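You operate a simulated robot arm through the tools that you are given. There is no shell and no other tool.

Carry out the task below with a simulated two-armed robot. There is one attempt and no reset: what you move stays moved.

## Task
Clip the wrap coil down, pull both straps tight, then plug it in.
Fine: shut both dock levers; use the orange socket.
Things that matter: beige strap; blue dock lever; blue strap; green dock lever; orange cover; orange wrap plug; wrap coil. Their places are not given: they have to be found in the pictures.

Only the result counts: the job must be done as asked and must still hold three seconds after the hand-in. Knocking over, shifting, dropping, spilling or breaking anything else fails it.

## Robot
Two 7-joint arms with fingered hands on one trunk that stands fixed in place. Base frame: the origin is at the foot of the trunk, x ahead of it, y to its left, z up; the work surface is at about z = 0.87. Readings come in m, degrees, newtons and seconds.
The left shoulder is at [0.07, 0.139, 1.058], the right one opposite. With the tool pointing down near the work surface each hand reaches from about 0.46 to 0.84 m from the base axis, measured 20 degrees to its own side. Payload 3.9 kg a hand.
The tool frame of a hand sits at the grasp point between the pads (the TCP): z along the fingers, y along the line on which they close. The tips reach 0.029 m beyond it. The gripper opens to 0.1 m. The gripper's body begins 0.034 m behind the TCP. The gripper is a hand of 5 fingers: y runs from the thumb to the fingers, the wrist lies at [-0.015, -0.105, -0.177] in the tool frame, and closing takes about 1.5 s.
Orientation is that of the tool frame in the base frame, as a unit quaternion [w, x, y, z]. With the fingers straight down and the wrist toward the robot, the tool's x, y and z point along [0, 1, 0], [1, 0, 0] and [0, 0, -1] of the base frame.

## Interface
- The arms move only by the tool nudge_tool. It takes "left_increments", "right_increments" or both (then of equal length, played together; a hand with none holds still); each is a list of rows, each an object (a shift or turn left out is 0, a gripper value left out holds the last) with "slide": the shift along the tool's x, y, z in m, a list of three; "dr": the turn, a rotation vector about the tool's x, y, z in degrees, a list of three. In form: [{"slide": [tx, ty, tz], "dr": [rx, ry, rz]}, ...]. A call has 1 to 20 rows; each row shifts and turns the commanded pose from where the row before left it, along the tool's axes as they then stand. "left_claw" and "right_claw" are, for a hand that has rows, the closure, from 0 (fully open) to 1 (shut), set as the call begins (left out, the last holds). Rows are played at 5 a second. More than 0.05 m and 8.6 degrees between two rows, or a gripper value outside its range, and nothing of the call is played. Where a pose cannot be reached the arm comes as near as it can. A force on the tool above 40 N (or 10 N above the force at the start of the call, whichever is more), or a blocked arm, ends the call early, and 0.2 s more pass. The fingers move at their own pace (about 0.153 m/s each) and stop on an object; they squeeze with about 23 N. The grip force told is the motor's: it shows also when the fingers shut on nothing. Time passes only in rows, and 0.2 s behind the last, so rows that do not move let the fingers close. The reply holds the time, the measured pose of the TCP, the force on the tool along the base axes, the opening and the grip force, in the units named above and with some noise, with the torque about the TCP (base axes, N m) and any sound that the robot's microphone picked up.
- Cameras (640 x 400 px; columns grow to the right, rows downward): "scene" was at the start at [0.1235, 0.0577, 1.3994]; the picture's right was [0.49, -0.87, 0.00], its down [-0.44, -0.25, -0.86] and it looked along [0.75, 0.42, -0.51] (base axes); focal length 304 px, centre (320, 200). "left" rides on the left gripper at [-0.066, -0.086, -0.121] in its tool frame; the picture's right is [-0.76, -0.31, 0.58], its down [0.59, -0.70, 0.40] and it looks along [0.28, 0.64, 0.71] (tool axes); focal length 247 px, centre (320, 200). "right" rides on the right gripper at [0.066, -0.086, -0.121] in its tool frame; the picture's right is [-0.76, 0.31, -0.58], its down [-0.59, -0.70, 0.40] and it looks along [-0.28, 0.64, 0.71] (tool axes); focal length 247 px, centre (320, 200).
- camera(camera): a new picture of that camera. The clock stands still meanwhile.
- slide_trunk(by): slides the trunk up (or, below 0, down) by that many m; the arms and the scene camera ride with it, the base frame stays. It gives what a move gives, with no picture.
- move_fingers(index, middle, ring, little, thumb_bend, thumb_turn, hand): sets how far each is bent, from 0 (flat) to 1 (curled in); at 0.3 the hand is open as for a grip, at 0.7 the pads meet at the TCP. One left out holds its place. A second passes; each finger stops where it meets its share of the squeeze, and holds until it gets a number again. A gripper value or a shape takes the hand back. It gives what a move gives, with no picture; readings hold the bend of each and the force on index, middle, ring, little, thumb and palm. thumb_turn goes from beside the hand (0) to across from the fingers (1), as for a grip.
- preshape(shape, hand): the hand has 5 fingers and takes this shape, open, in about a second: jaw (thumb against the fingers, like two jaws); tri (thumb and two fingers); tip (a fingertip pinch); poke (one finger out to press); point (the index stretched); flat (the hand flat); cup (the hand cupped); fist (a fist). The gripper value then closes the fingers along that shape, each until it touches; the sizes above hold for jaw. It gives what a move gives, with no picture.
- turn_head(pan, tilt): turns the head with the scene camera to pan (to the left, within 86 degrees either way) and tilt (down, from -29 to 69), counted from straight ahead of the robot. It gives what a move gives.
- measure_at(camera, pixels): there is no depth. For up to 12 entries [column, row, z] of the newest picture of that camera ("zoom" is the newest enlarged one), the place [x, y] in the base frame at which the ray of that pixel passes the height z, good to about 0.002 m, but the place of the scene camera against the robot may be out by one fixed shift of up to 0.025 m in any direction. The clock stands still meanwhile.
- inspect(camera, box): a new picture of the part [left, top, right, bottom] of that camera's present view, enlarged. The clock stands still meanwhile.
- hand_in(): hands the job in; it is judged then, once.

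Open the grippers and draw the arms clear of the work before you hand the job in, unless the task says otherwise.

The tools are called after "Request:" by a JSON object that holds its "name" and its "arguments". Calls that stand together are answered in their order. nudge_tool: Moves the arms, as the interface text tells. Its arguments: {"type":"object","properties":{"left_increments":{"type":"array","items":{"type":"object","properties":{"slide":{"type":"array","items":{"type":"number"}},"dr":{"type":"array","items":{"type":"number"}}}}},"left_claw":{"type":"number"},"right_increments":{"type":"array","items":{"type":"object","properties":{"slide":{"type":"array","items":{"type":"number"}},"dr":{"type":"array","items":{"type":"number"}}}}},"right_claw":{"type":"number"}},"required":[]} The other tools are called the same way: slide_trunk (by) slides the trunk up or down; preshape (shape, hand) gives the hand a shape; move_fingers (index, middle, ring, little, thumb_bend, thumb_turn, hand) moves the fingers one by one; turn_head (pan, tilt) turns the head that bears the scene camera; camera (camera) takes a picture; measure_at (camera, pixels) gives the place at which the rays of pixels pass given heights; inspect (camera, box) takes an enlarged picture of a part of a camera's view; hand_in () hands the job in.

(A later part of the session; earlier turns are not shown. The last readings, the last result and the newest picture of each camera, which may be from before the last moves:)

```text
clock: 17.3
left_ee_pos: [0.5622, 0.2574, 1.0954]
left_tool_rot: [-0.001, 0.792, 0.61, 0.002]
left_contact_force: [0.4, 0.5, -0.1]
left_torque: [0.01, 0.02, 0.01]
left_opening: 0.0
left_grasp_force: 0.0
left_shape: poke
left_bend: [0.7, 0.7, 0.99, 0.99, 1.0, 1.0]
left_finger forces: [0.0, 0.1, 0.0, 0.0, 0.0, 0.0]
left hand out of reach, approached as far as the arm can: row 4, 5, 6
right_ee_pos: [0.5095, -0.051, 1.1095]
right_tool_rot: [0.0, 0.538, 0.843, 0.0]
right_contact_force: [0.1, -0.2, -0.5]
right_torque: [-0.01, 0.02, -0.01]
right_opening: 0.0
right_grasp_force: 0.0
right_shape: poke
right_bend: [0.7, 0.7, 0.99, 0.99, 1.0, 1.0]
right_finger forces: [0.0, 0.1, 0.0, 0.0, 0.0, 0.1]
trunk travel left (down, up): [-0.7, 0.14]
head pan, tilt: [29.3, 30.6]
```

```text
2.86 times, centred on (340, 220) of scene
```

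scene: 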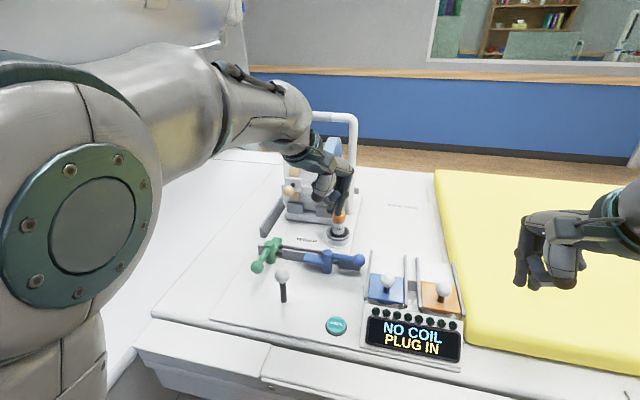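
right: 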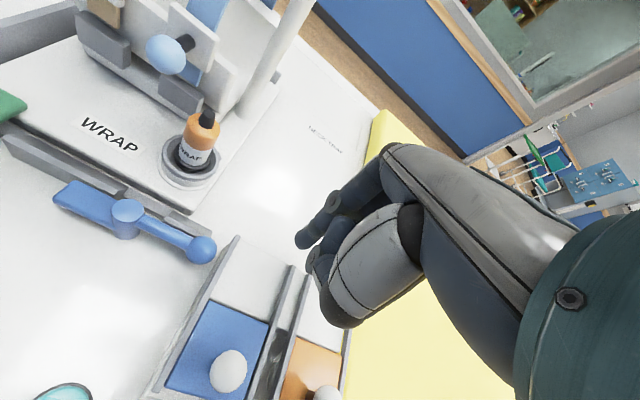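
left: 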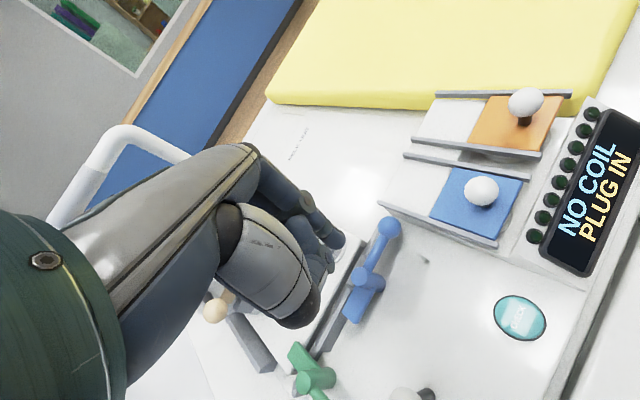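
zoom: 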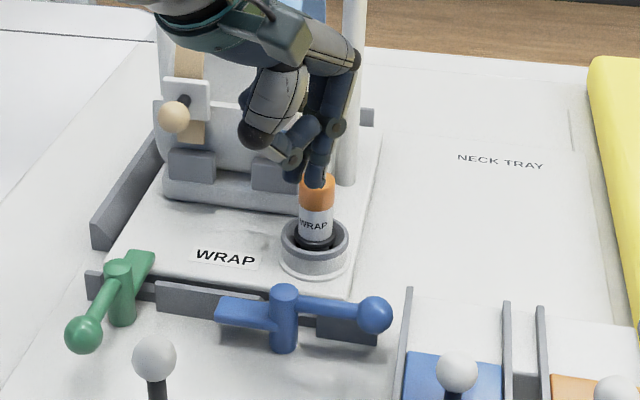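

The rail left of the blue cover stands at z about 0.944, about 1 cm right of the blue ball, so the descent gap is narrow. I'll turn the left hand to yaw -25° and hover at (0.655, 0.228) to check.

Request:
{"name": "nudge_tool", "arguments": {"left_increments": [{"dr": [0, 0, 5]}, {"dr": [0, 0, 5.2]}, {"slide": [0.0043, 0.0322, 0.008]}, {"slide": [0.0043, 0.0322, 0.008]}, {"slide": [0.0043, 0.0322, 0.008]}, {"slide": [0, 0, 0]}]}}

Request:
{"name": "camera", "arguments": {"camera": "left"}}

Request:
{"name": "inspect", "arguments": {"camera": "scene", "box": [270, 150, 410, 290]}}

Request:
{"name": "camera", "arguments": {"camera": "right"}}

```text
clock: 18.7
left_ee_pos: [0.654, 0.2279, 1.0727]
left_tool_rot: [-0.001, 0.843, 0.539, 0.004]
left_contact_force: [0.0, 0.1, 0.8]
left_torque: [0.01, 0.0, 0.03]
left_opening: 0.0
left_grasp_force: 0.0
left_shape: poke
left_bend: [0.7, 0.7, 0.99, 0.99, 1.0, 1.0]
left_finger forces: [0.0, 0.0, 0.0, 0.0, 0.0, 0.0]
right_ee_pos: [0.509, -0.0521, 1.1107]
right_tool_rot: [0.0, 0.538, 0.843, 0.0]
right_contact_force: [-0.1, -0.3, -0.5]
right_torque: [0.01, -0.02, 0.03]
right_opening: 0.0
right_grasp_force: 0.1
right_shape: poke
right_bend: [0.7, 0.7, 0.99, 0.99, 1.0, 1.0]
right_finger forces: [0.0, 0.0, 0.0, 0.0, 0.0, 0.0]
trunk travel left (down, up): [-0.7, 0.14]
head pan, tilt: [29.3, 30.6]
```

```text
taken
```

left: 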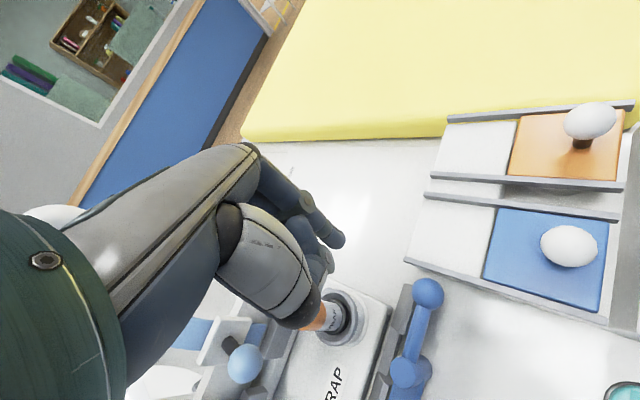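

```text
2.86 times, centred on (340, 220) of scene
```

zoom: 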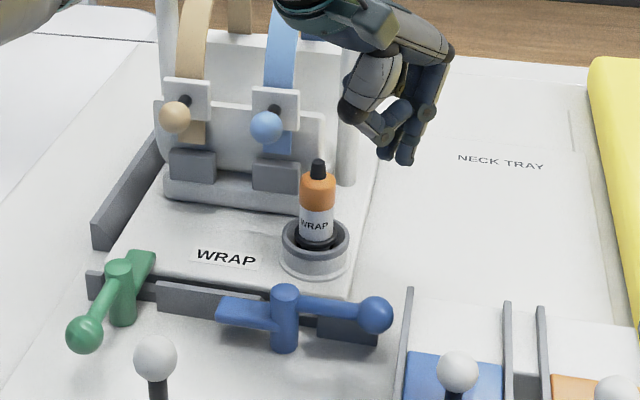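

```text
taken
```

right: 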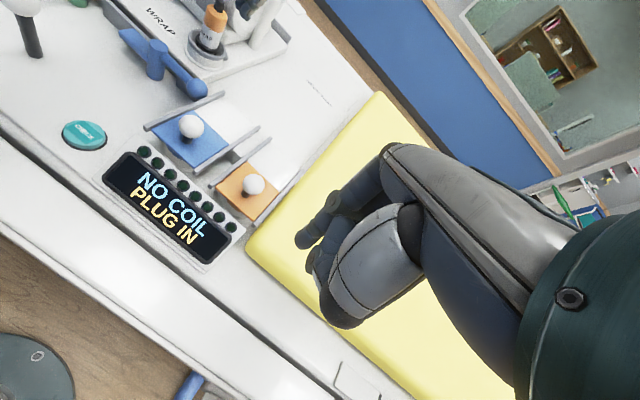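

The hovering hand looks clear of the plug and the rail. I'll descend part of the way first, to z about 0.99, and look again.

Request:
{"name": "nudge_tool", "arguments": {"left_increments": [{"slide": [0, 0, 0.028]}, {"slide": [0, 0, 0.028]}, {"slide": [0, 0, 0.026]}, {"slide": [0, 0, 0]}]}}

Request:
{"name": "camera", "arguments": {"camera": "left"}}

Request:
{"name": "inspect", "arguments": {"camera": "scene", "box": [290, 170, 410, 290]}}

Request:
{"name": "inspect", "arguments": {"camera": "right", "box": [120, 0, 300, 120]}}

```text
clock: 19.7
left_ee_pos: [0.6528, 0.2281, 0.9888]
left_tool_rot: [-0.001, 0.843, 0.538, 0.002]
left_contact_force: [0.6, 0.2, 0.0]
left_torque: [0.02, 0.0, -0.01]
left_opening: 0.0
left_grasp_force: 0.1
left_shape: poke
left_bend: [0.7, 0.7, 0.99, 0.99, 1.0, 1.0]
left_finger forces: [0.0, 0.1, 0.0, 0.0, 0.0, 0.1]
right_ee_pos: [0.5086, -0.0517, 1.111]
right_tool_rot: [0.0, 0.538, 0.843, 0.0]
right_contact_force: [0.2, -0.9, 0.3]
right_torque: [0.01, 0.02, -0.02]
right_opening: 0.0
right_grasp_force: 0.2
right_shape: poke
right_bend: [0.7, 0.7, 0.99, 0.99, 1.0, 1.0]
right_finger forces: [0.0, 0.0, 0.0, 0.0, 0.0, 0.0]
trunk travel left (down, up): [-0.7, 0.14]
head pan, tilt: [29.3, 30.6]
```

```text
taken
```

left: 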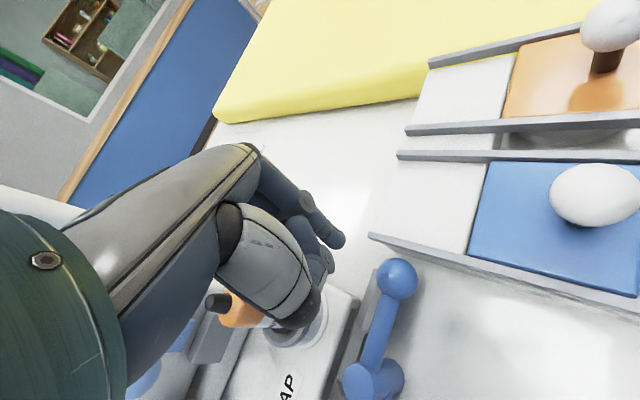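

```text
3.33 times, centred on (350, 230) of scene
```

zoom: 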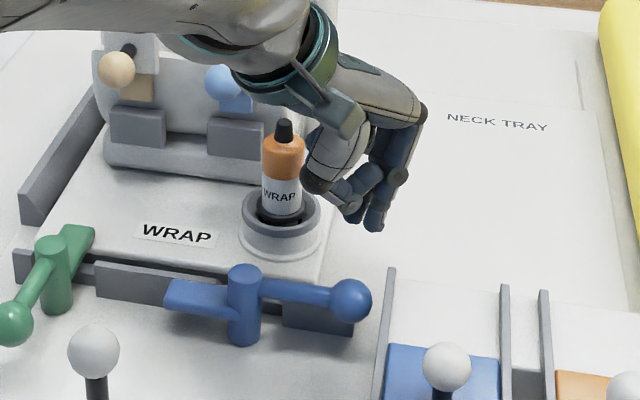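

```text
3.33 times, centred on (210, 60) of right
```

zoom: 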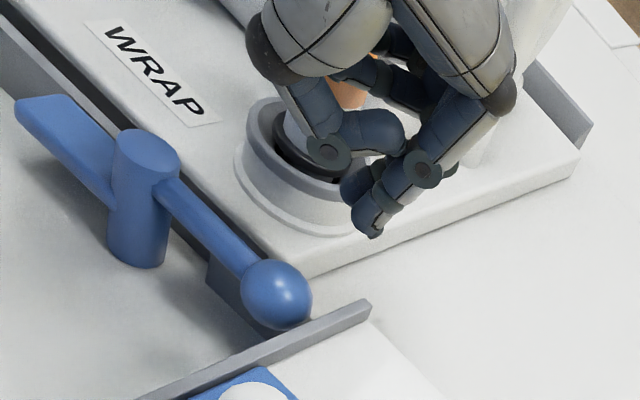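

Most of the hand is now beside the plug. The plug cap is at (215,300) in the left view, so I'll measure its distance from the hand.

Request:
{"name": "measure_at", "arguments": {"camera": "left", "pixels": [[212, 303, 1.006], [230, 312, 0.993], [397, 278, 0.93], [372, 375, 0.936], [370, 236, 0.944]]}}

Request:
{"name": "inspect", "arguments": {"camera": "left", "box": [180, 180, 440, 400]}}

```text
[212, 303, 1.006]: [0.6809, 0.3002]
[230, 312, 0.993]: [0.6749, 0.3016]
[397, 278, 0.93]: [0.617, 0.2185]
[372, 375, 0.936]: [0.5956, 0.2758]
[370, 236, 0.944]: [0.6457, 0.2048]
```

```text
1.82 times, centred on (310, 290) of left
```

zoom: 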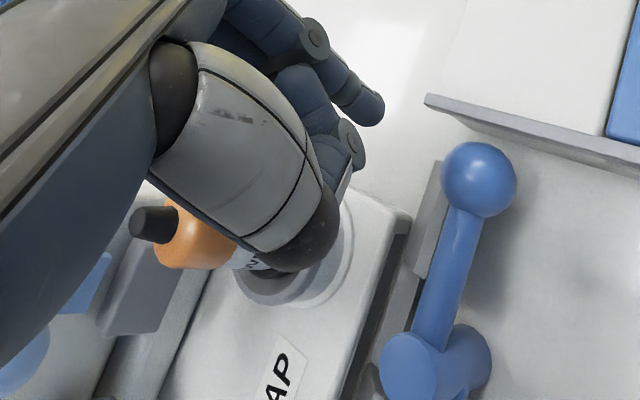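

The plug is about 8 cm to the side of the finger centre, so there is room. I'll descend the last 33 mm in small steps.

Request:
{"name": "nudge_tool", "arguments": {"left_increments": [{"slide": [0, 0, 0.008]}, {"slide": [0, 0, 0.008]}, {"slide": [0, 0, 0.008]}, {"slide": [0, 0, 0.009]}, {"slide": [0, 0, 0]}]}}

Request:
{"name": "inspect", "arguments": {"camera": "right", "box": [120, 0, 300, 120]}}

Request:
{"name": "inspect", "arguments": {"camera": "left", "box": [180, 180, 440, 400]}}

Request:
{"name": "inspect", "arguments": {"camera": "scene", "box": [290, 170, 410, 290]}}

```text
clock: 20.9
left_ee_pos: [0.6545, 0.2274, 0.9553]
left_tool_rot: [0.0, 0.843, 0.538, 0.002]
left_contact_force: [0.2, 0.1, -0.4]
left_torque: [0.0, 0.01, -0.02]
left_opening: 0.0
left_grasp_force: 0.2
left_shape: poke
left_bend: [0.7, 0.7, 0.99, 0.99, 1.0, 1.0]
left_finger forces: [0.0, 0.0, 0.0, 0.1, 0.0, 0.1]
right_ee_pos: [0.5091, -0.0511, 1.11]
right_tool_rot: [0.0, 0.538, 0.843, 0.0]
right_contact_force: [-0.7, 0.6, 0.4]
right_torque: [0.02, 0.0, 0.04]
right_opening: 0.0002
right_grasp_force: 0.1
right_shape: poke
right_bend: [0.7, 0.7, 0.99, 0.99, 1.0, 1.0]
right_finger forces: [0.0, 0.0, 0.0, 0.0, 0.0, 0.0]
trunk travel left (down, up): [-0.7, 0.14]
head pan, tilt: [29.3, 30.6]
```

```text
3.33 times, centred on (210, 60) of right
```

zoom: 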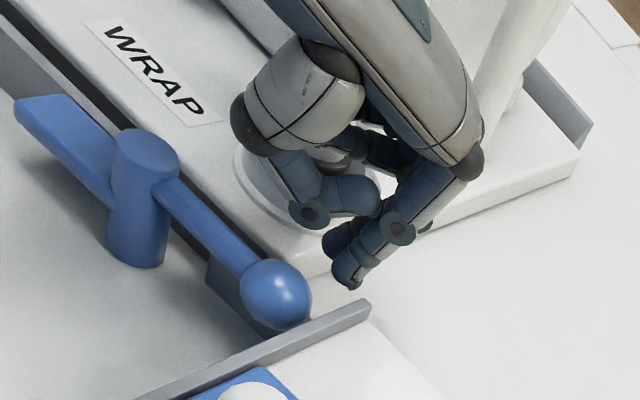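

```text
1.82 times, centred on (310, 290) of left
```

zoom: 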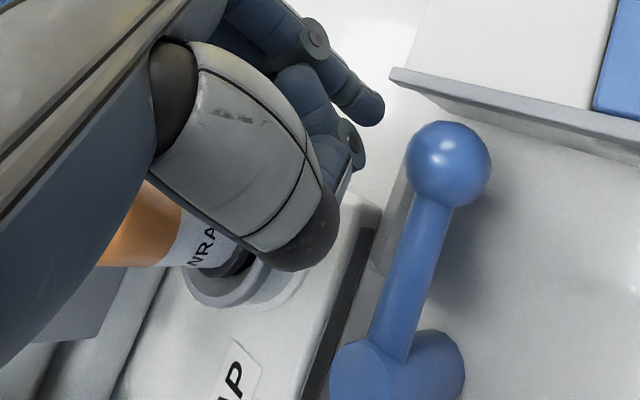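

```text
3.33 times, centred on (350, 230) of scene
```

zoom: 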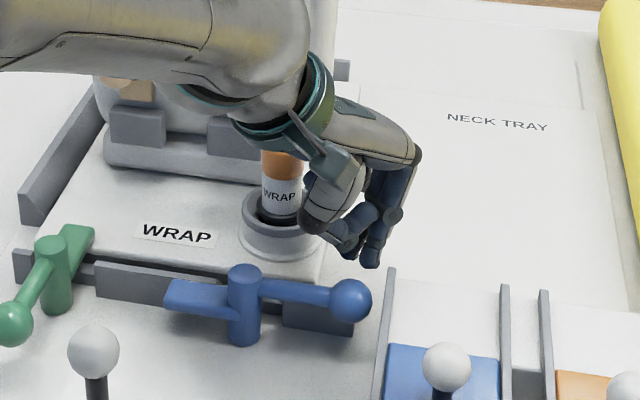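

No contact, and the fingertips are behind the blue ball. I'll pull the first third of the arc, keeping the index away from the rail.

Request:
{"name": "nudge_tool", "arguments": {"left_increments": [{"slide": [0.0044, -0.007, 0.005]}, {"slide": [-0.0082, -0.0072, 0], "dr": [0, 0, 0.7]}, {"slide": [-0.0082, -0.0072, 0], "dr": [0, 0, 0.7]}, {"slide": [-0.0083, -0.0072, 0], "dr": [0, 0, 0.7]}, {"slide": [0, 0, 0]}]}}

Request:
{"name": "inspect", "arguments": {"camera": "right", "box": [120, 0, 300, 120]}}

Request:
{"name": "inspect", "arguments": {"camera": "left", "box": [180, 180, 440, 400]}}

```text
clock: 22.1
left_ee_pos: [0.6212, 0.222, 0.9512]
left_tool_rot: [-0.001, 0.853, 0.522, 0.003]
left_contact_force: [1.1, 0.4, 0.2]
left_torque: [0.01, -0.01, -0.01]
left_opening: 0.0001
left_grasp_force: 0.1
left_shape: poke
left_bend: [0.7, 0.7, 0.99, 0.99, 1.0, 1.0]
left_finger forces: [0.3, 0.0, 0.0, 0.0, 0.0, 0.0]
right_ee_pos: [0.509, -0.0515, 1.1092]
right_tool_rot: [-0.001, 0.538, 0.843, 0.0]
right_contact_force: [0.2, 0.9, 0.5]
right_torque: [0.03, 0.06, -0.01]
right_opening: 0.0003
right_grasp_force: 0.0
right_shape: poke
right_bend: [0.7, 0.7, 0.99, 0.99, 1.0, 1.0]
right_finger forces: [0.0, 0.0, 0.0, 0.1, 0.0, 0.0]
trunk travel left (down, up): [-0.7, 0.14]
head pan, tilt: [29.3, 30.6]
```

```text
3.33 times, centred on (210, 60) of right
```

zoom: 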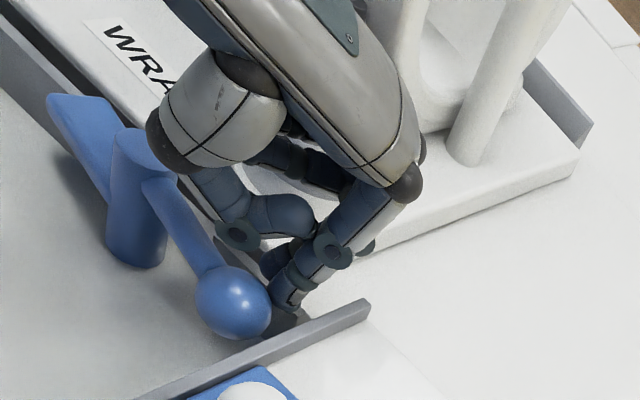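

```text
1.82 times, centred on (310, 290) of left
```

zoom: 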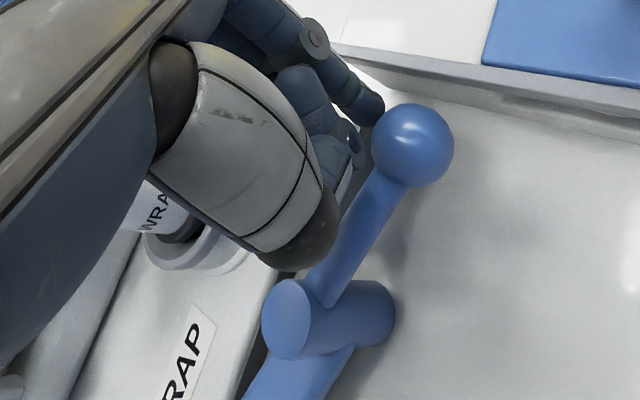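

The ball is moving under the index finger with negligible force. I'll continue along the arc.

Request:
{"name": "nudge_tool", "arguments": {"left_increments": [{"slide": [-0.0044, -0.0077, 0], "dr": [0, 0, 1]}, {"slide": [-0.0044, -0.0077, 0], "dr": [0, 0, 1]}, {"slide": [-0.0044, -0.0077, 0], "dr": [0, 0, 1]}, {"slide": [-0.0033, -0.0081, 0], "dr": [0, 0, 1.7]}, {"slide": [-0.0033, -0.0081, 0], "dr": [0, 0, 1.7]}, {"slide": [-0.0033, -0.0081, 0], "dr": [0, 0, 1.7]}, {"slide": [0, 0, 0]}]}}

Request:
{"name": "inspect", "arguments": {"camera": "right", "box": [120, 0, 300, 120]}}

Request:
{"name": "inspect", "arguments": {"camera": "left", "box": [180, 180, 440, 400]}}

```text
clock: 23.7
left_ee_pos: [0.5678, 0.2264, 0.9506]
left_tool_rot: [-0.002, 0.887, 0.461, 0.002]
left_contact_force: [0.8, -0.1, -0.2]
left_torque: [-0.02, -0.03, -0.02]
left_opening: 0.0001
left_grasp_force: 0.0
left_shape: poke
left_bend: [0.7, 0.7, 0.99, 0.99, 1.0, 1.0]
left_finger forces: [0.2, 0.0, 0.0, 0.0, 0.1, 0.0]
right_ee_pos: [0.5099, -0.0521, 1.1099]
right_tool_rot: [0.0, 0.538, 0.843, 0.001]
right_contact_force: [0.4, -0.5, -0.5]
right_torque: [-0.04, 0.0, -0.01]
right_opening: 0.0001
right_grasp_force: 0.1
right_shape: poke
right_bend: [0.7, 0.7, 0.99, 0.99, 1.0, 1.0]
right_finger forces: [0.1, 0.1, 0.1, 0.0, 0.0, 0.0]
trunk travel left (down, up): [-0.7, 0.14]
head pan, tilt: [29.3, 30.6]
```

```text
3.33 times, centred on (210, 60) of right
```

zoom: 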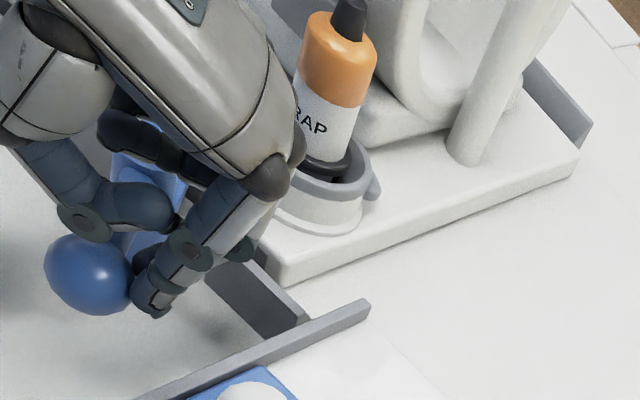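

```text
1.82 times, centred on (310, 290) of left
```

zoom: 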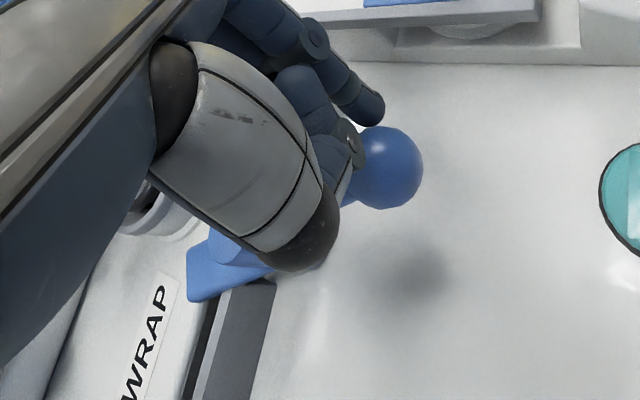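

The blue handle is past 60°. I'll carry on to the end of the travel and push gently onto the stop.

Request:
{"name": "nudge_tool", "arguments": {"left_increments": [{"slide": [-0.0039, -0.0083, 0], "dr": [0, 0, 1.5]}, {"slide": [-0.0039, -0.0083, 0], "dr": [0, 0, 1.5]}, {"slide": [0.0009, -0.0085, 0], "dr": [0, 0, 2]}, {"slide": [0.0009, -0.0085, 0], "dr": [0, 0, 2]}, {"slide": [0, 0, 0]}]}}

Request:
{"name": "inspect", "arguments": {"camera": "left", "box": [180, 180, 440, 400]}}

Request:
{"name": "inspect", "arguments": {"camera": "scene", "box": [230, 190, 410, 330]}}

```text
clock: 24.9
left_ee_pos: [0.5367, 0.2438, 0.9505]
left_tool_rot: [-0.002, 0.914, 0.405, 0.003]
left_contact_force: [-0.1, 0.8, 0.4]
left_torque: [0.01, 0.05, 0.02]
left_opening: 0.0
left_grasp_force: 0.2
left_shape: poke
left_bend: [0.7, 0.7, 0.99, 0.99, 1.0, 1.0]
left_finger forces: [0.0, 0.0, 0.0, 0.0, 0.1, 0.0]
right_ee_pos: [0.5096, -0.0524, 1.1094]
right_tool_rot: [0.0, 0.538, 0.843, 0.0]
right_contact_force: [0.0, -0.2, -0.4]
right_torque: [-0.01, -0.01, 0.01]
right_opening: 0.0
right_grasp_force: 0.0
right_shape: poke
right_bend: [0.7, 0.7, 0.99, 0.99, 1.0, 1.0]
right_finger forces: [0.0, 0.0, 0.0, 0.1, 0.1, 0.0]
trunk travel left (down, up): [-0.7, 0.14]
head pan, tilt: [29.3, 30.6]
```

```text
1.82 times, centred on (310, 290) of left
```

zoom: 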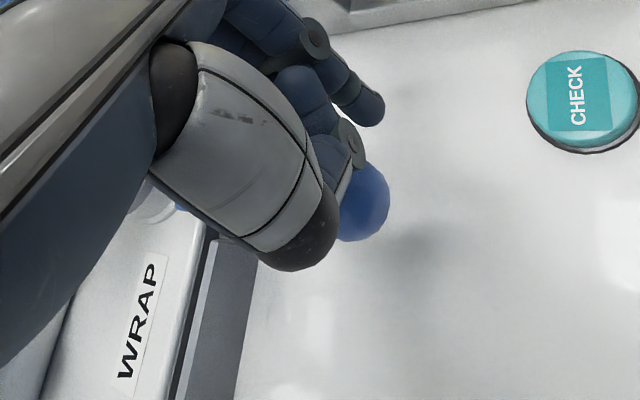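

```text
2.86 times, centred on (320, 260) of scene
```

zoom: 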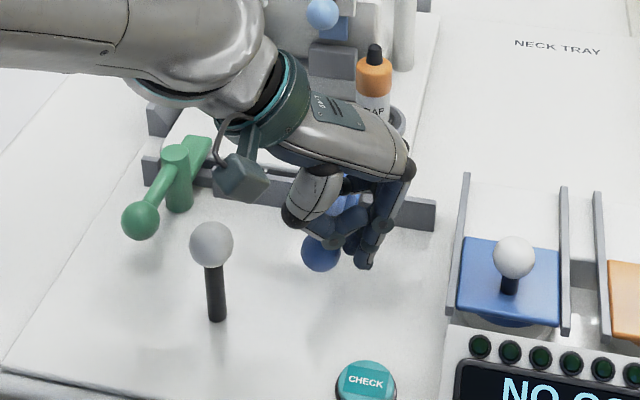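

The blue ball is near its end position. I'll press on along the tangent in small steps until the stop is felt.

Request:
{"name": "nudge_tool", "arguments": {"left_increments": [{"slide": [0.0033, -0.005, 0], "dr": [0, 0, 1]}, {"slide": [0.0033, -0.005, 0], "dr": [0, 0, 1]}, {"slide": [0.0033, -0.005, 0]}, {"slide": [0.0033, -0.005, 0]}, {"slide": [0, 0, 0]}]}}

Request:
{"name": "inspect", "arguments": {"camera": "left", "box": [180, 180, 440, 400]}}

Request:
{"name": "inspect", "arguments": {"camera": "right", "box": [0, 0, 240, 140]}}

```text
clock: 26.1
left_ee_pos: [0.5322, 0.2686, 0.9504]
left_tool_rot: [-0.003, 0.921, 0.389, 0.002]
left_contact_force: [1.5, -0.6, -0.4]
left_torque: [-0.04, -0.03, -0.02]
left_opening: 0.0
left_grasp_force: 0.1
left_shape: poke
left_bend: [0.7, 0.7, 0.99, 0.99, 1.0, 1.0]
left_finger forces: [0.0, 1.6, 0.1, 0.0, 0.0, 0.0]
right_ee_pos: [0.5085, -0.0495, 1.11]
right_tool_rot: [-0.001, 0.537, 0.843, 0.0]
right_contact_force: [-0.1, 0.7, -0.2]
right_torque: [0.01, 0.0, -0.02]
right_opening: 0.0001
right_grasp_force: 0.1
right_shape: poke
right_bend: [0.7, 0.7, 0.99, 0.99, 1.0, 1.0]
right_finger forces: [0.1, 0.0, 0.0, 0.0, 0.0, 0.0]
trunk travel left (down, up): [-0.7, 0.14]
head pan, tilt: [29.3, 30.6]
```

```text
1.82 times, centred on (310, 290) of left
```

zoom: 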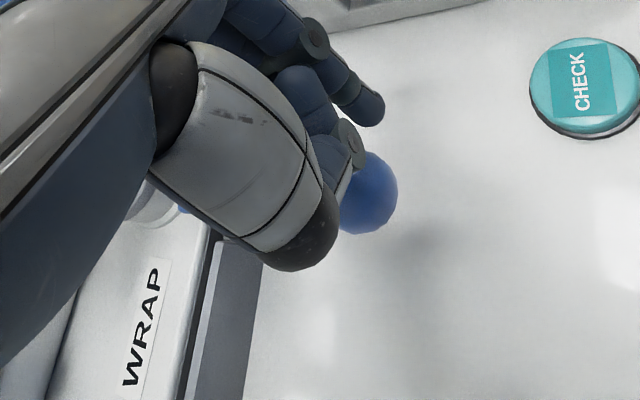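

```text
2.67 times, centred on (120, 70) of right
```

zoom: 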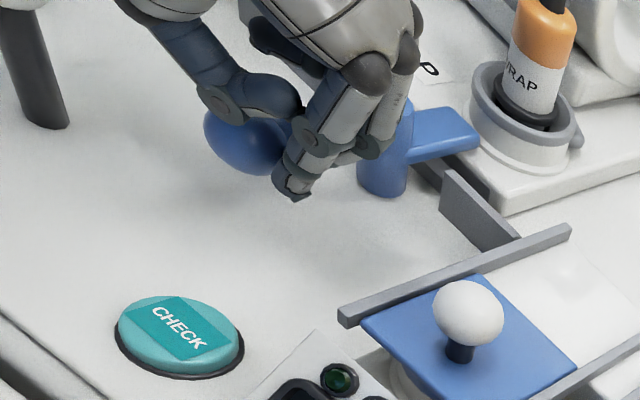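

The blue tongue now reaches over the plate beside the plug holder, but the stop has not been felt (1.6 N). I'll push a little more.

Request:
{"name": "nudge_tool", "arguments": {"left_increments": [{"slide": [0.003, -0.004, 0]}, {"slide": [0.003, -0.004, 0]}, {"slide": [0.003, -0.004, 0]}, {"slide": [0, 0, 0]}]}}

Request:
{"name": "camera", "arguments": {"camera": "left"}}

Request:
{"name": "inspect", "arguments": {"camera": "right", "box": [0, 0, 240, 140]}}

```text
clock: 27.1
left_ee_pos: [0.5308, 0.2793, 0.9505]
left_tool_rot: [-0.003, 0.921, 0.391, 0.003]
left_contact_force: [2.5, -6.1, 1.3]
left_torque: [-0.13, -0.05, -0.06]
left_opening: 0.0
left_grasp_force: 0.1
left_shape: poke
left_bend: [0.7, 0.7, 0.99, 0.99, 1.0, 1.0]
left_finger forces: [0.0, 6.2, 0.0, 0.0, 0.0, 0.0]
right_ee_pos: [0.5092, -0.0539, 1.1108]
right_tool_rot: [-0.001, 0.538, 0.843, 0.001]
right_contact_force: [0.4, 0.2, -0.1]
right_torque: [0.02, 0.0, -0.01]
right_opening: 0.0001
right_grasp_force: 0.0
right_shape: poke
right_bend: [0.7, 0.7, 0.99, 0.99, 1.0, 1.0]
right_finger forces: [0.0, 0.0, 0.0, 0.1, 0.0, 0.1]
trunk travel left (down, up): [-0.7, 0.14]
head pan, tilt: [29.3, 30.6]
```

```text
taken
```

left: 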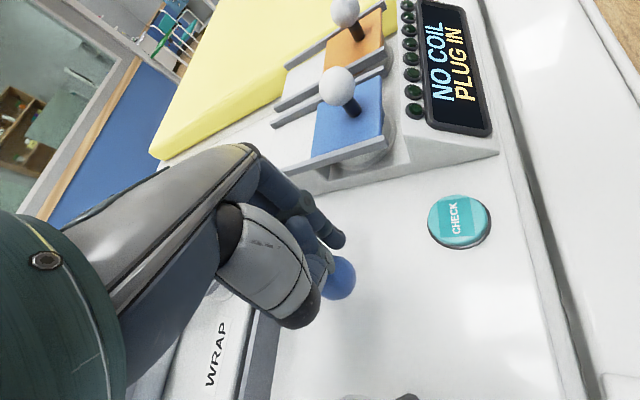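

```text
2.67 times, centred on (120, 70) of right
```

zoom: 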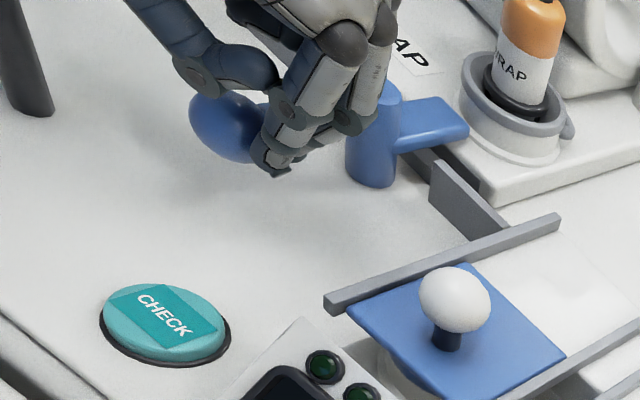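

Force has risen to 6 N, so the stop may be close. I'll press a few more millimetres to confirm.

Request:
{"name": "nudge_tool", "arguments": {"left_increments": [{"slide": [0.0022, -0.0033, 0]}, {"slide": [0.0022, -0.0033, 0]}, {"slide": [0, 0, 0]}]}}

Request:
{"name": "measure_at", "arguments": {"camera": "left", "pixels": [[340, 280, 0.93]]}}

```text
clock: 27.9
left_ee_pos: [0.5289, 0.2883, 0.9515]
left_tool_rot: [-0.003, 0.921, 0.39, 0.003]
left_contact_force: [1.8, -4.4, 0.5]
left_torque: [-0.11, -0.04, -0.02]
left_opening: 0.0001
left_grasp_force: 0.0
left_shape: poke
left_bend: [0.7, 0.7, 0.99, 0.99, 1.0, 1.0]
left_finger forces: [0.0, 4.6, 0.0, 0.0, 0.1, 0.0]
right_ee_pos: [0.509, -0.0533, 1.1087]
right_tool_rot: [-0.001, 0.538, 0.843, 0.001]
right_contact_force: [0.3, 1.6, 0.1]
right_torque: [-0.02, 0.01, -0.02]
right_opening: 0.0
right_grasp_force: 0.0
right_shape: poke
right_bend: [0.7, 0.7, 0.99, 0.99, 1.0, 1.0]
right_finger forces: [0.0, 0.0, 0.0, 0.1, 0.0, 0.0]
trunk travel left (down, up): [-0.7, 0.14]
head pan, tilt: [29.3, 30.6]
```

```text
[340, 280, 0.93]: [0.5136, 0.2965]
```

Little extra force arose, so the compliant fingers may be flexing against a stopped lever. I'll back off, raise the hand, and look at the lever unobstructed.

Request:
{"name": "nudge_tool", "arguments": {"left_increments": [{"slide": [-0.007, 0.01, 0]}, {"slide": [-0.007, 0.01, 0]}, {"slide": [0, 0, -0.04]}, {"slide": [0, 0, -0.04]}, {"slide": [0, 0, -0.04]}, {"slide": [0.02, -0.03, -0.01]}, {"slide": [0.02, -0.03, -0.01]}, {"slide": [0, 0, 0]}]}}

Request:
{"name": "camera", "arguments": {"camera": "left"}}

Request:
{"name": "inspect", "arguments": {"camera": "right", "box": [0, 0, 240, 140]}}

Request:
{"name": "inspect", "arguments": {"camera": "scene", "box": [230, 190, 410, 330]}}

```text
clock: 29.7
left_ee_pos: [0.5183, 0.3325, 1.0906]
left_tool_rot: [-0.003, 0.921, 0.391, 0.002]
left_contact_force: [0.1, -0.1, 0.3]
left_torque: [0.01, 0.02, 0.01]
left_opening: 0.0001
left_grasp_force: 0.1
left_shape: poke
left_bend: [0.7, 0.7, 0.99, 0.99, 1.0, 1.0]
left_finger forces: [0.0, 0.0, 0.1, 0.0, 0.1, 0.0]
right_ee_pos: [0.509, -0.053, 1.1098]
right_tool_rot: [-0.001, 0.538, 0.843, 0.0]
right_contact_force: [0.6, 0.5, 0.0]
right_torque: [0.01, 0.02, -0.01]
right_opening: 0.0
right_grasp_force: 0.0
right_shape: poke
right_bend: [0.7, 0.7, 0.99, 0.99, 1.0, 1.0]
right_finger forces: [0.0, 0.1, 0.0, 0.1, 0.0, 0.1]
trunk travel left (down, up): [-0.7, 0.14]
head pan, tilt: [29.3, 30.6]
```

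```text
taken
```

left: 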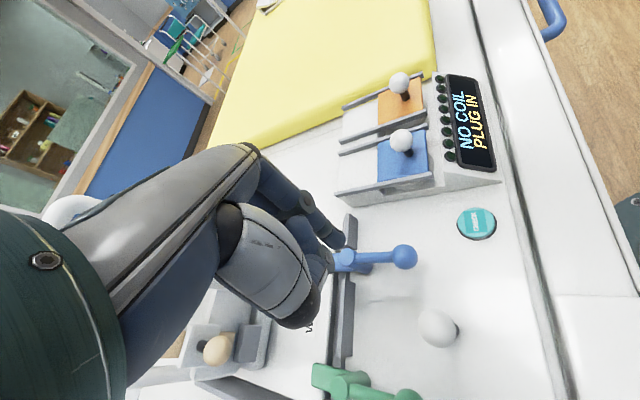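

```text
2.67 times, centred on (120, 70) of right
```

zoom: 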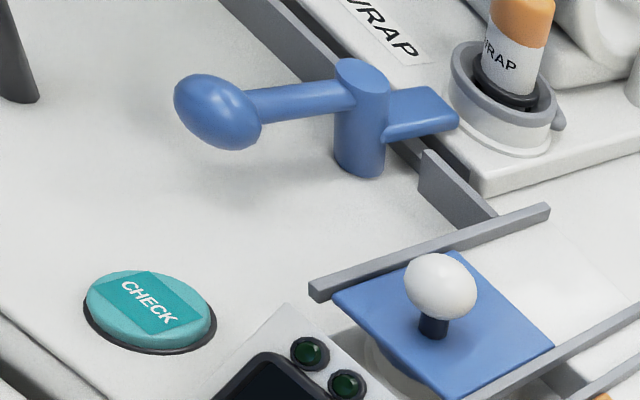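

```text
2.86 times, centred on (320, 260) of scene
```

zoom: 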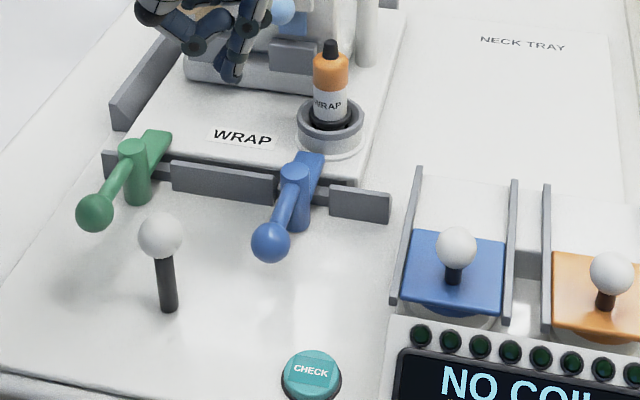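

Both tongues now lie over the plate. I'll measure the blue lever's angle and compare it with the green one.

Request:
{"name": "measure_at", "arguments": {"camera": "left", "pixels": [[405, 257, 0.93], [345, 257, 0.936], [406, 396, 0.93], [345, 378, 0.936]]}}

Request:
{"name": "measure_at", "arguments": {"camera": "scene", "pixels": [[302.5, 274.7, 0.93], [311.3, 249.9, 0.936], [241.3, 264.2, 0.93], [254.7, 243, 0.936]]}}

```text
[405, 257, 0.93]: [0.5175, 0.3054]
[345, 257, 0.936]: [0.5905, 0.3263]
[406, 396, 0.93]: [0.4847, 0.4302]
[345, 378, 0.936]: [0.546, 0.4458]
```

```text
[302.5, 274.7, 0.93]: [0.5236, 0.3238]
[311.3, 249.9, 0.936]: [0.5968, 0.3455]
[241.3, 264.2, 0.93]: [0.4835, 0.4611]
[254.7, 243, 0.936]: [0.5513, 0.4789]
```

The posts seem to have shifted by about 4 cm in y, and so have the CHECK button and covers in the pictures, although the right hand has not moved. I need a full scene picture to see what moved.

Request:
{"name": "camera", "arguments": {"camera": "scene"}}

Request:
{"name": "camera", "arguments": {"camera": "right"}}

```text
taken
```

scene: 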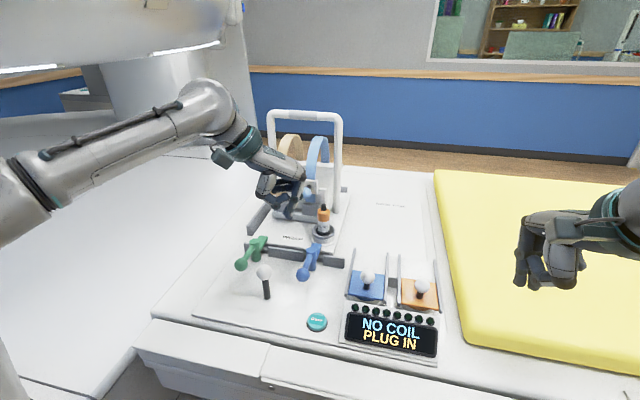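

```text
taken
```

right: 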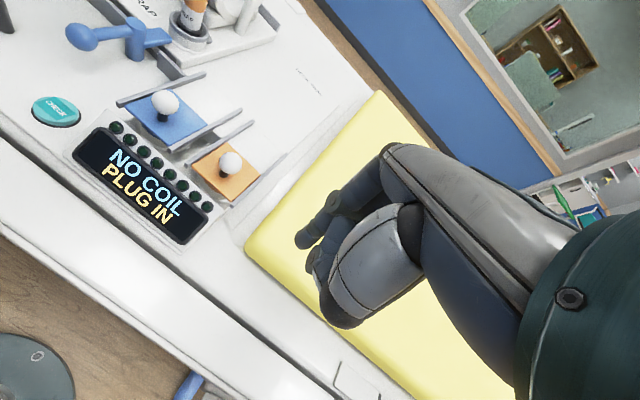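

The whole board (dock, covers, display) slid about 4 cm to the left on the couch: the blue lever was already on its stop at 90°, and my extra push dragged the board along. I'll restore the board by pressing the shut green lever toward -y, which keeps it shut. First I swing the left hand back to yaw +25° and move it left.

Request:
{"name": "nudge_tool", "arguments": {"left_increments": [{"dr": [0, 0, -7.7]}, {"dr": [0, 0, -7.7]}, {"dr": [0, 0, -7.7]}, {"dr": [0, 0, -7.7]}, {"dr": [0, 0, -7.7]}, {"dr": [0, 0, -7.7]}, {"dr": [0, 0, -7.7]}, {"dr": [0, 0, -7.7]}, {"dr": [0, 0, -7.7]}, {"slide": [0.0415, 0.0101, 0]}, {"slide": [0.0415, 0.0101, 0]}, {"slide": [0.0415, 0.0101, 0]}, {"slide": [0.0415, 0.0101, 0]}, {"slide": [0, 0, 0]}]}}

Request:
{"name": "camera", "arguments": {"camera": "left"}}

Request:
{"name": "camera", "arguments": {"camera": "scene"}}

```text
clock: 32.7
left_ee_pos: [0.4866, 0.5015, 1.0914]
left_tool_rot: [0.0, 0.536, 0.844, 0.004]
left_contact_force: [0.1, 0.0, -0.2]
left_torque: [0.0, -0.03, -0.01]
left_opening: 0.0001
left_grasp_force: 0.1
left_shape: poke
left_bend: [0.7, 0.7, 0.99, 0.99, 1.0, 1.0]
left_finger forces: [0.0, 0.0, 0.0, 0.0, 0.0, 0.0]
right_ee_pos: [0.5083, -0.0523, 1.11]
right_tool_rot: [-0.001, 0.538, 0.843, 0.0]
right_contact_force: [0.5, -0.3, -0.6]
right_torque: [0.01, -0.02, 0.01]
right_opening: 0.0
right_grasp_force: 0.1
right_shape: poke
right_bend: [0.7, 0.7, 0.99, 0.99, 1.0, 1.0]
right_finger forces: [0.0, 0.1, 0.0, 0.0, 0.1, 0.0]
trunk travel left (down, up): [-0.7, 0.14]
head pan, tilt: [29.3, 30.6]
```

```text
taken
```

left: 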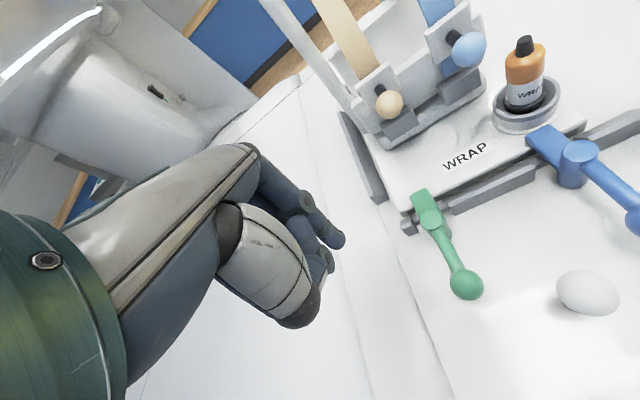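

```text
taken
```

scene: 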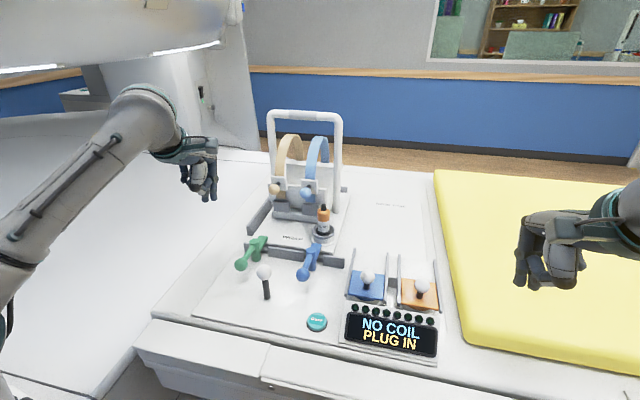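

The left view shows the green ball at (467,284). I'll measure it together with the CHECK button and posts for the restore target.

Request:
{"name": "measure_at", "arguments": {"camera": "left", "pixels": [[467, 284, 0.93], [425, 209, 0.936], [580, 152, 0.936], [585, 292, 0.951]]}}

Request:
{"name": "measure_at", "arguments": {"camera": "scene", "pixels": [[317, 321, 0.88], [367, 278, 0.967], [422, 285, 0.967], [264, 271, 0.951]]}}

```text
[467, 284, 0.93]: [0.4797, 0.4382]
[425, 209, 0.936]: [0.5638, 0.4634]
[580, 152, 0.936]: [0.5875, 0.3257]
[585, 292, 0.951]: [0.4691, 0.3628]
```

```text
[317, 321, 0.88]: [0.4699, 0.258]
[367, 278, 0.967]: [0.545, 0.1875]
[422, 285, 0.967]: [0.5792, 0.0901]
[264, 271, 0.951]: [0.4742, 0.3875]
```

The board shift is about (-0.008, +0.037). I'll lower the finger left of the green ball, at about (0.468, 0.495, 0.947).

Request:
{"name": "nudge_tool", "arguments": {"left_increments": [{"slide": [0.002, -0.0196, 0.03]}, {"slide": [0, 0, 0.038]}, {"slide": [0, 0, 0.038]}, {"slide": [0, 0, 0.038]}, {"slide": [0, 0, 0]}]}}

Request:
{"name": "camera", "arguments": {"camera": "left"}}

```text
clock: 33.9
left_ee_pos: [0.4652, 0.4951, 0.948]
left_tool_rot: [-0.001, 0.536, 0.844, 0.003]
left_contact_force: [-0.5, 0.5, 0.5]
left_torque: [0.01, -0.01, 0.03]
left_opening: 0.0
left_grasp_force: 0.0
left_shape: poke
left_bend: [0.7, 0.7, 0.99, 0.99, 1.0, 1.0]
left_finger forces: [0.1, 0.0, 0.0, 0.0, 0.0, 0.0]
right_ee_pos: [0.5087, -0.052, 1.1098]
right_tool_rot: [0.0, 0.538, 0.843, 0.0]
right_contact_force: [-0.1, -0.5, 0.3]
right_torque: [0.0, 0.02, 0.04]
right_opening: 0.0
right_grasp_force: 0.0
right_shape: poke
right_bend: [0.7, 0.7, 0.99, 0.99, 1.0, 1.0]
right_finger forces: [0.1, 0.0, 0.0, 0.1, 0.1, 0.0]
trunk travel left (down, up): [-0.7, 0.14]
head pan, tilt: [29.3, 30.6]
```

```text
taken
```

left: 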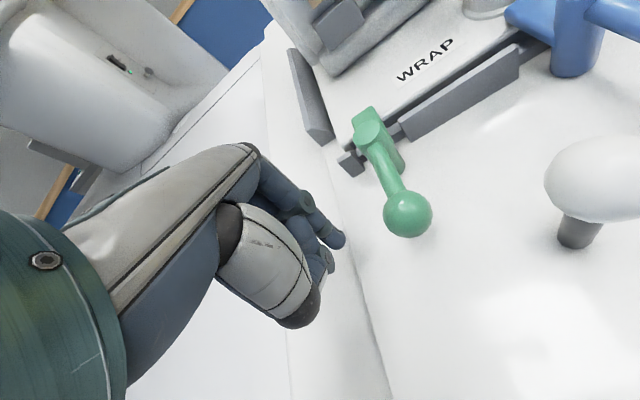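

The finger is just left of the green ball. I'll push along the board's lateral axis in small steps and watch the force.

Request:
{"name": "nudge_tool", "arguments": {"left_increments": [{"slide": [-0.0079, -0.0012, 0]}, {"slide": [-0.0079, -0.0012, 0]}, {"slide": [-0.0079, -0.0012, 0]}, {"slide": [-0.0079, -0.0012, 0]}, {"slide": [-0.0079, -0.0012, 0]}, {"slide": [0, 0, 0]}]}}

Request:
{"name": "camera", "arguments": {"camera": "left"}}

Request:
{"name": "camera", "arguments": {"camera": "scene"}}

```text
clock: 35.3
left_ee_pos: [0.4774, 0.4581, 0.947]
left_tool_rot: [0.0, 0.536, 0.844, 0.003]
left_contact_force: [-1.1, 6.1, 1.1]
left_torque: [0.11, 0.03, 0.0]
left_opening: 0.0
left_grasp_force: 0.1
left_shape: poke
left_bend: [0.7, 0.7, 0.99, 0.99, 1.0, 1.0]
left_finger forces: [6.7, 0.1, 0.1, 0.0, 0.0, 0.1]
right_ee_pos: [0.5077, -0.0515, 1.1106]
right_tool_rot: [0.0, 0.537, 0.843, -0.001]
right_contact_force: [0.4, 0.3, -0.3]
right_torque: [0.0, -0.03, 0.01]
right_opening: 0.0
right_grasp_force: 0.1
right_shape: poke
right_bend: [0.7, 0.7, 0.99, 0.99, 1.0, 1.0]
right_finger forces: [0.0, 0.0, 0.1, 0.0, 0.0, 0.0]
trunk travel left (down, up): [-0.7, 0.14]
head pan, tilt: [29.3, 30.6]
```

```text
taken
```

left: 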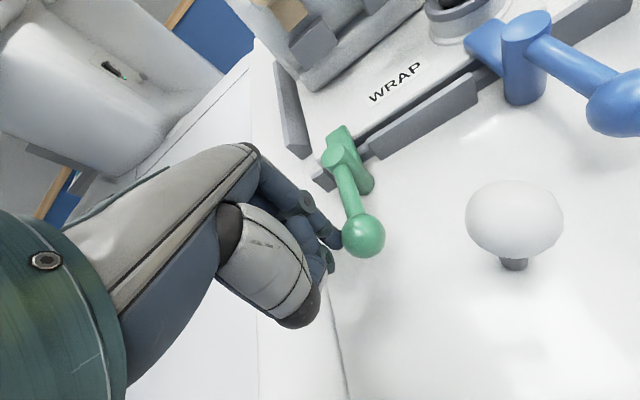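

```text
taken
```

scene: 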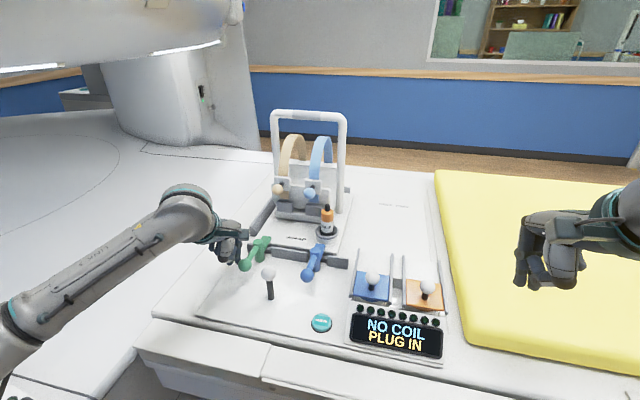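

The board is sliding back at about 6 N: CHECK is at (321,323) and its original pixel was (336,326). I'll continue 24 mm and check again.

Request:
{"name": "nudge_tool", "arguments": {"left_increments": [{"slide": [-0.006, -0.0009, 0]}, {"slide": [-0.006, -0.0009, 0]}, {"slide": [-0.006, -0.0009, 0]}, {"slide": [-0.006, -0.0009, 0]}, {"slide": [0, 0, 0]}]}}

Request:
{"name": "camera", "arguments": {"camera": "scene"}}

Request:
{"name": "inspect", "arguments": {"camera": "scene", "box": [220, 220, 480, 380]}}

```text
clock: 36.5
left_ee_pos: [0.4843, 0.4336, 0.9482]
left_tool_rot: [0.001, 0.536, 0.844, 0.002]
left_contact_force: [-0.6, -0.5, 0.1]
left_torque: [0.0, 0.0, 0.0]
left_opening: 0.0
left_grasp_force: 0.2
left_shape: poke
left_bend: [0.7, 0.7, 0.99, 0.99, 1.0, 1.0]
left_finger forces: [0.1, 0.0, 0.1, 0.0, 0.0, 0.0]
right_ee_pos: [0.5085, -0.0524, 1.1108]
right_tool_rot: [0.0, 0.538, 0.843, 0.0]
right_contact_force: [-0.1, 0.6, 0.7]
right_torque: [-0.04, 0.01, 0.02]
right_opening: 0.0001
right_grasp_force: 0.1
right_shape: poke
right_bend: [0.7, 0.7, 0.99, 0.99, 1.0, 1.0]
right_finger forces: [0.1, 0.1, 0.0, 0.1, 0.1, 0.0]
trunk travel left (down, up): [-0.7, 0.14]
head pan, tilt: [29.3, 30.6]
```

```text
taken
```

scene: 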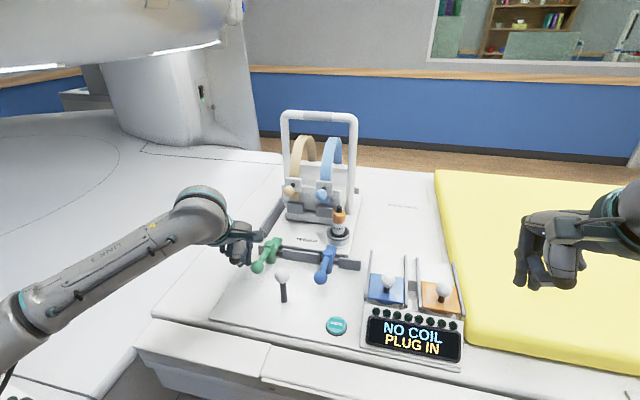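

```text
2.46 times, centred on (350, 300) of scene
```

zoom: 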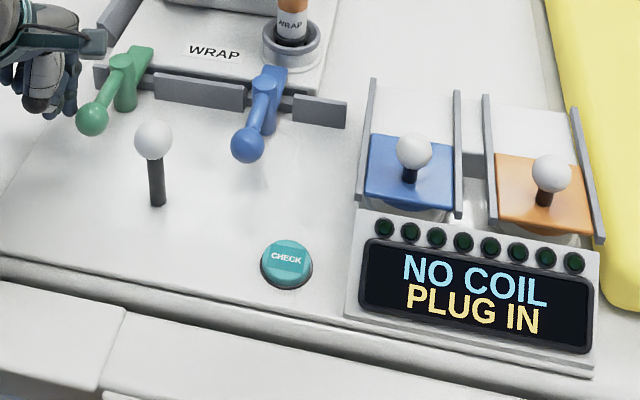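

The CHECK button and display are back at exactly their original pixels, and the force is zero. Both levers remain shut. I'll withdraw the left hand up and switch it to the jaw shape for the straps.

Request:
{"name": "nudge_tool", "arguments": {"left_increments": [{"slide": [0.015, 0, 0]}, {"slide": [0.015, 0, -0.01]}, {"slide": [0, 0, -0.045]}, {"slide": [0, 0, -0.045]}, {"slide": [0, 0, -0.045]}, {"slide": [0, 0, 0]}]}}

Request:
{"name": "preshape", "arguments": {"hand": "left", "shape": "tip"}}

Request:
{"name": "camera", "arguments": {"camera": "left"}}

Request:
{"name": "inspect", "arguments": {"camera": "scene", "box": [180, 100, 400, 300]}}

```text
clock: 37.9
left_ee_pos: [0.4698, 0.4611, 1.0922]
left_tool_rot: [0.0, 0.536, 0.844, 0.003]
left_contact_force: [-0.8, 0.7, -0.1]
left_torque: [-0.04, 0.01, -0.03]
left_opening: 0.0
left_grasp_force: 0.0
left_shape: poke
left_bend: [0.7, 0.7, 0.99, 0.99, 1.0, 1.0]
left_finger forces: [0.0, 0.1, 0.1, 0.0, 0.0, 0.0]
right_ee_pos: [0.5087, -0.0501, 1.1104]
right_tool_rot: [0.001, 0.538, 0.843, 0.0]
right_contact_force: [-0.1, -1.0, 0.4]
right_torque: [-0.03, -0.02, 0.0]
right_opening: 0.0
right_grasp_force: 0.1
right_shape: poke
right_bend: [0.7, 0.7, 0.99, 0.99, 1.0, 1.0]
right_finger forces: [0.0, 0.1, 0.1, 0.0, 0.0, 0.0]
trunk travel left (down, up): [-0.7, 0.14]
head pan, tilt: [29.3, 30.6]
```

```text
clock: 38.8
left_ee_pos: [0.4715, 0.4608, 1.0921]
left_tool_rot: [0.0, 0.536, 0.844, 0.003]
left_contact_force: [0.0, 0.1, -0.3]
left_torque: [0.01, 0.01, -0.02]
left_opening: 0.0999
left_grasp_force: 0.0
left_shape: tip
left_bend: [0.3, 0.98, 0.99, 0.99, 0.3, 0.98]
left_finger forces: [0.1, 0.1, 0.0, 0.0, 0.1, 0.0]
right_ee_pos: [0.5088, -0.0514, 1.1108]
right_tool_rot: [0.0, 0.538, 0.843, 0.0]
right_contact_force: [0.1, -0.1, -0.7]
right_torque: [0.0, -0.02, 0.02]
right_opening: 0.0
right_grasp_force: 0.1
right_shape: poke
right_bend: [0.7, 0.7, 0.99, 0.99, 1.0, 1.0]
right_finger forces: [0.0, 0.0, 0.0, 0.0, 0.0, 0.1]
trunk travel left (down, up): [-0.7, 0.14]
head pan, tilt: [29.3, 30.6]
```

```text
taken
```

left: 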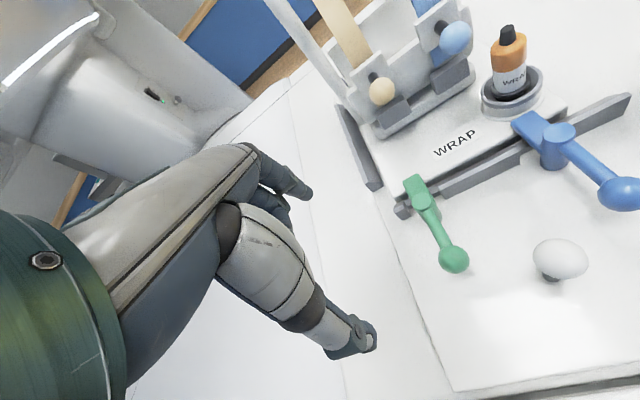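

```text
2.00 times, centred on (290, 200) of scene
```

zoom: 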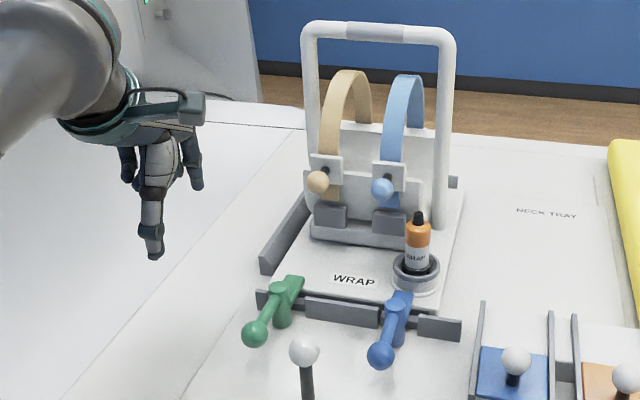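

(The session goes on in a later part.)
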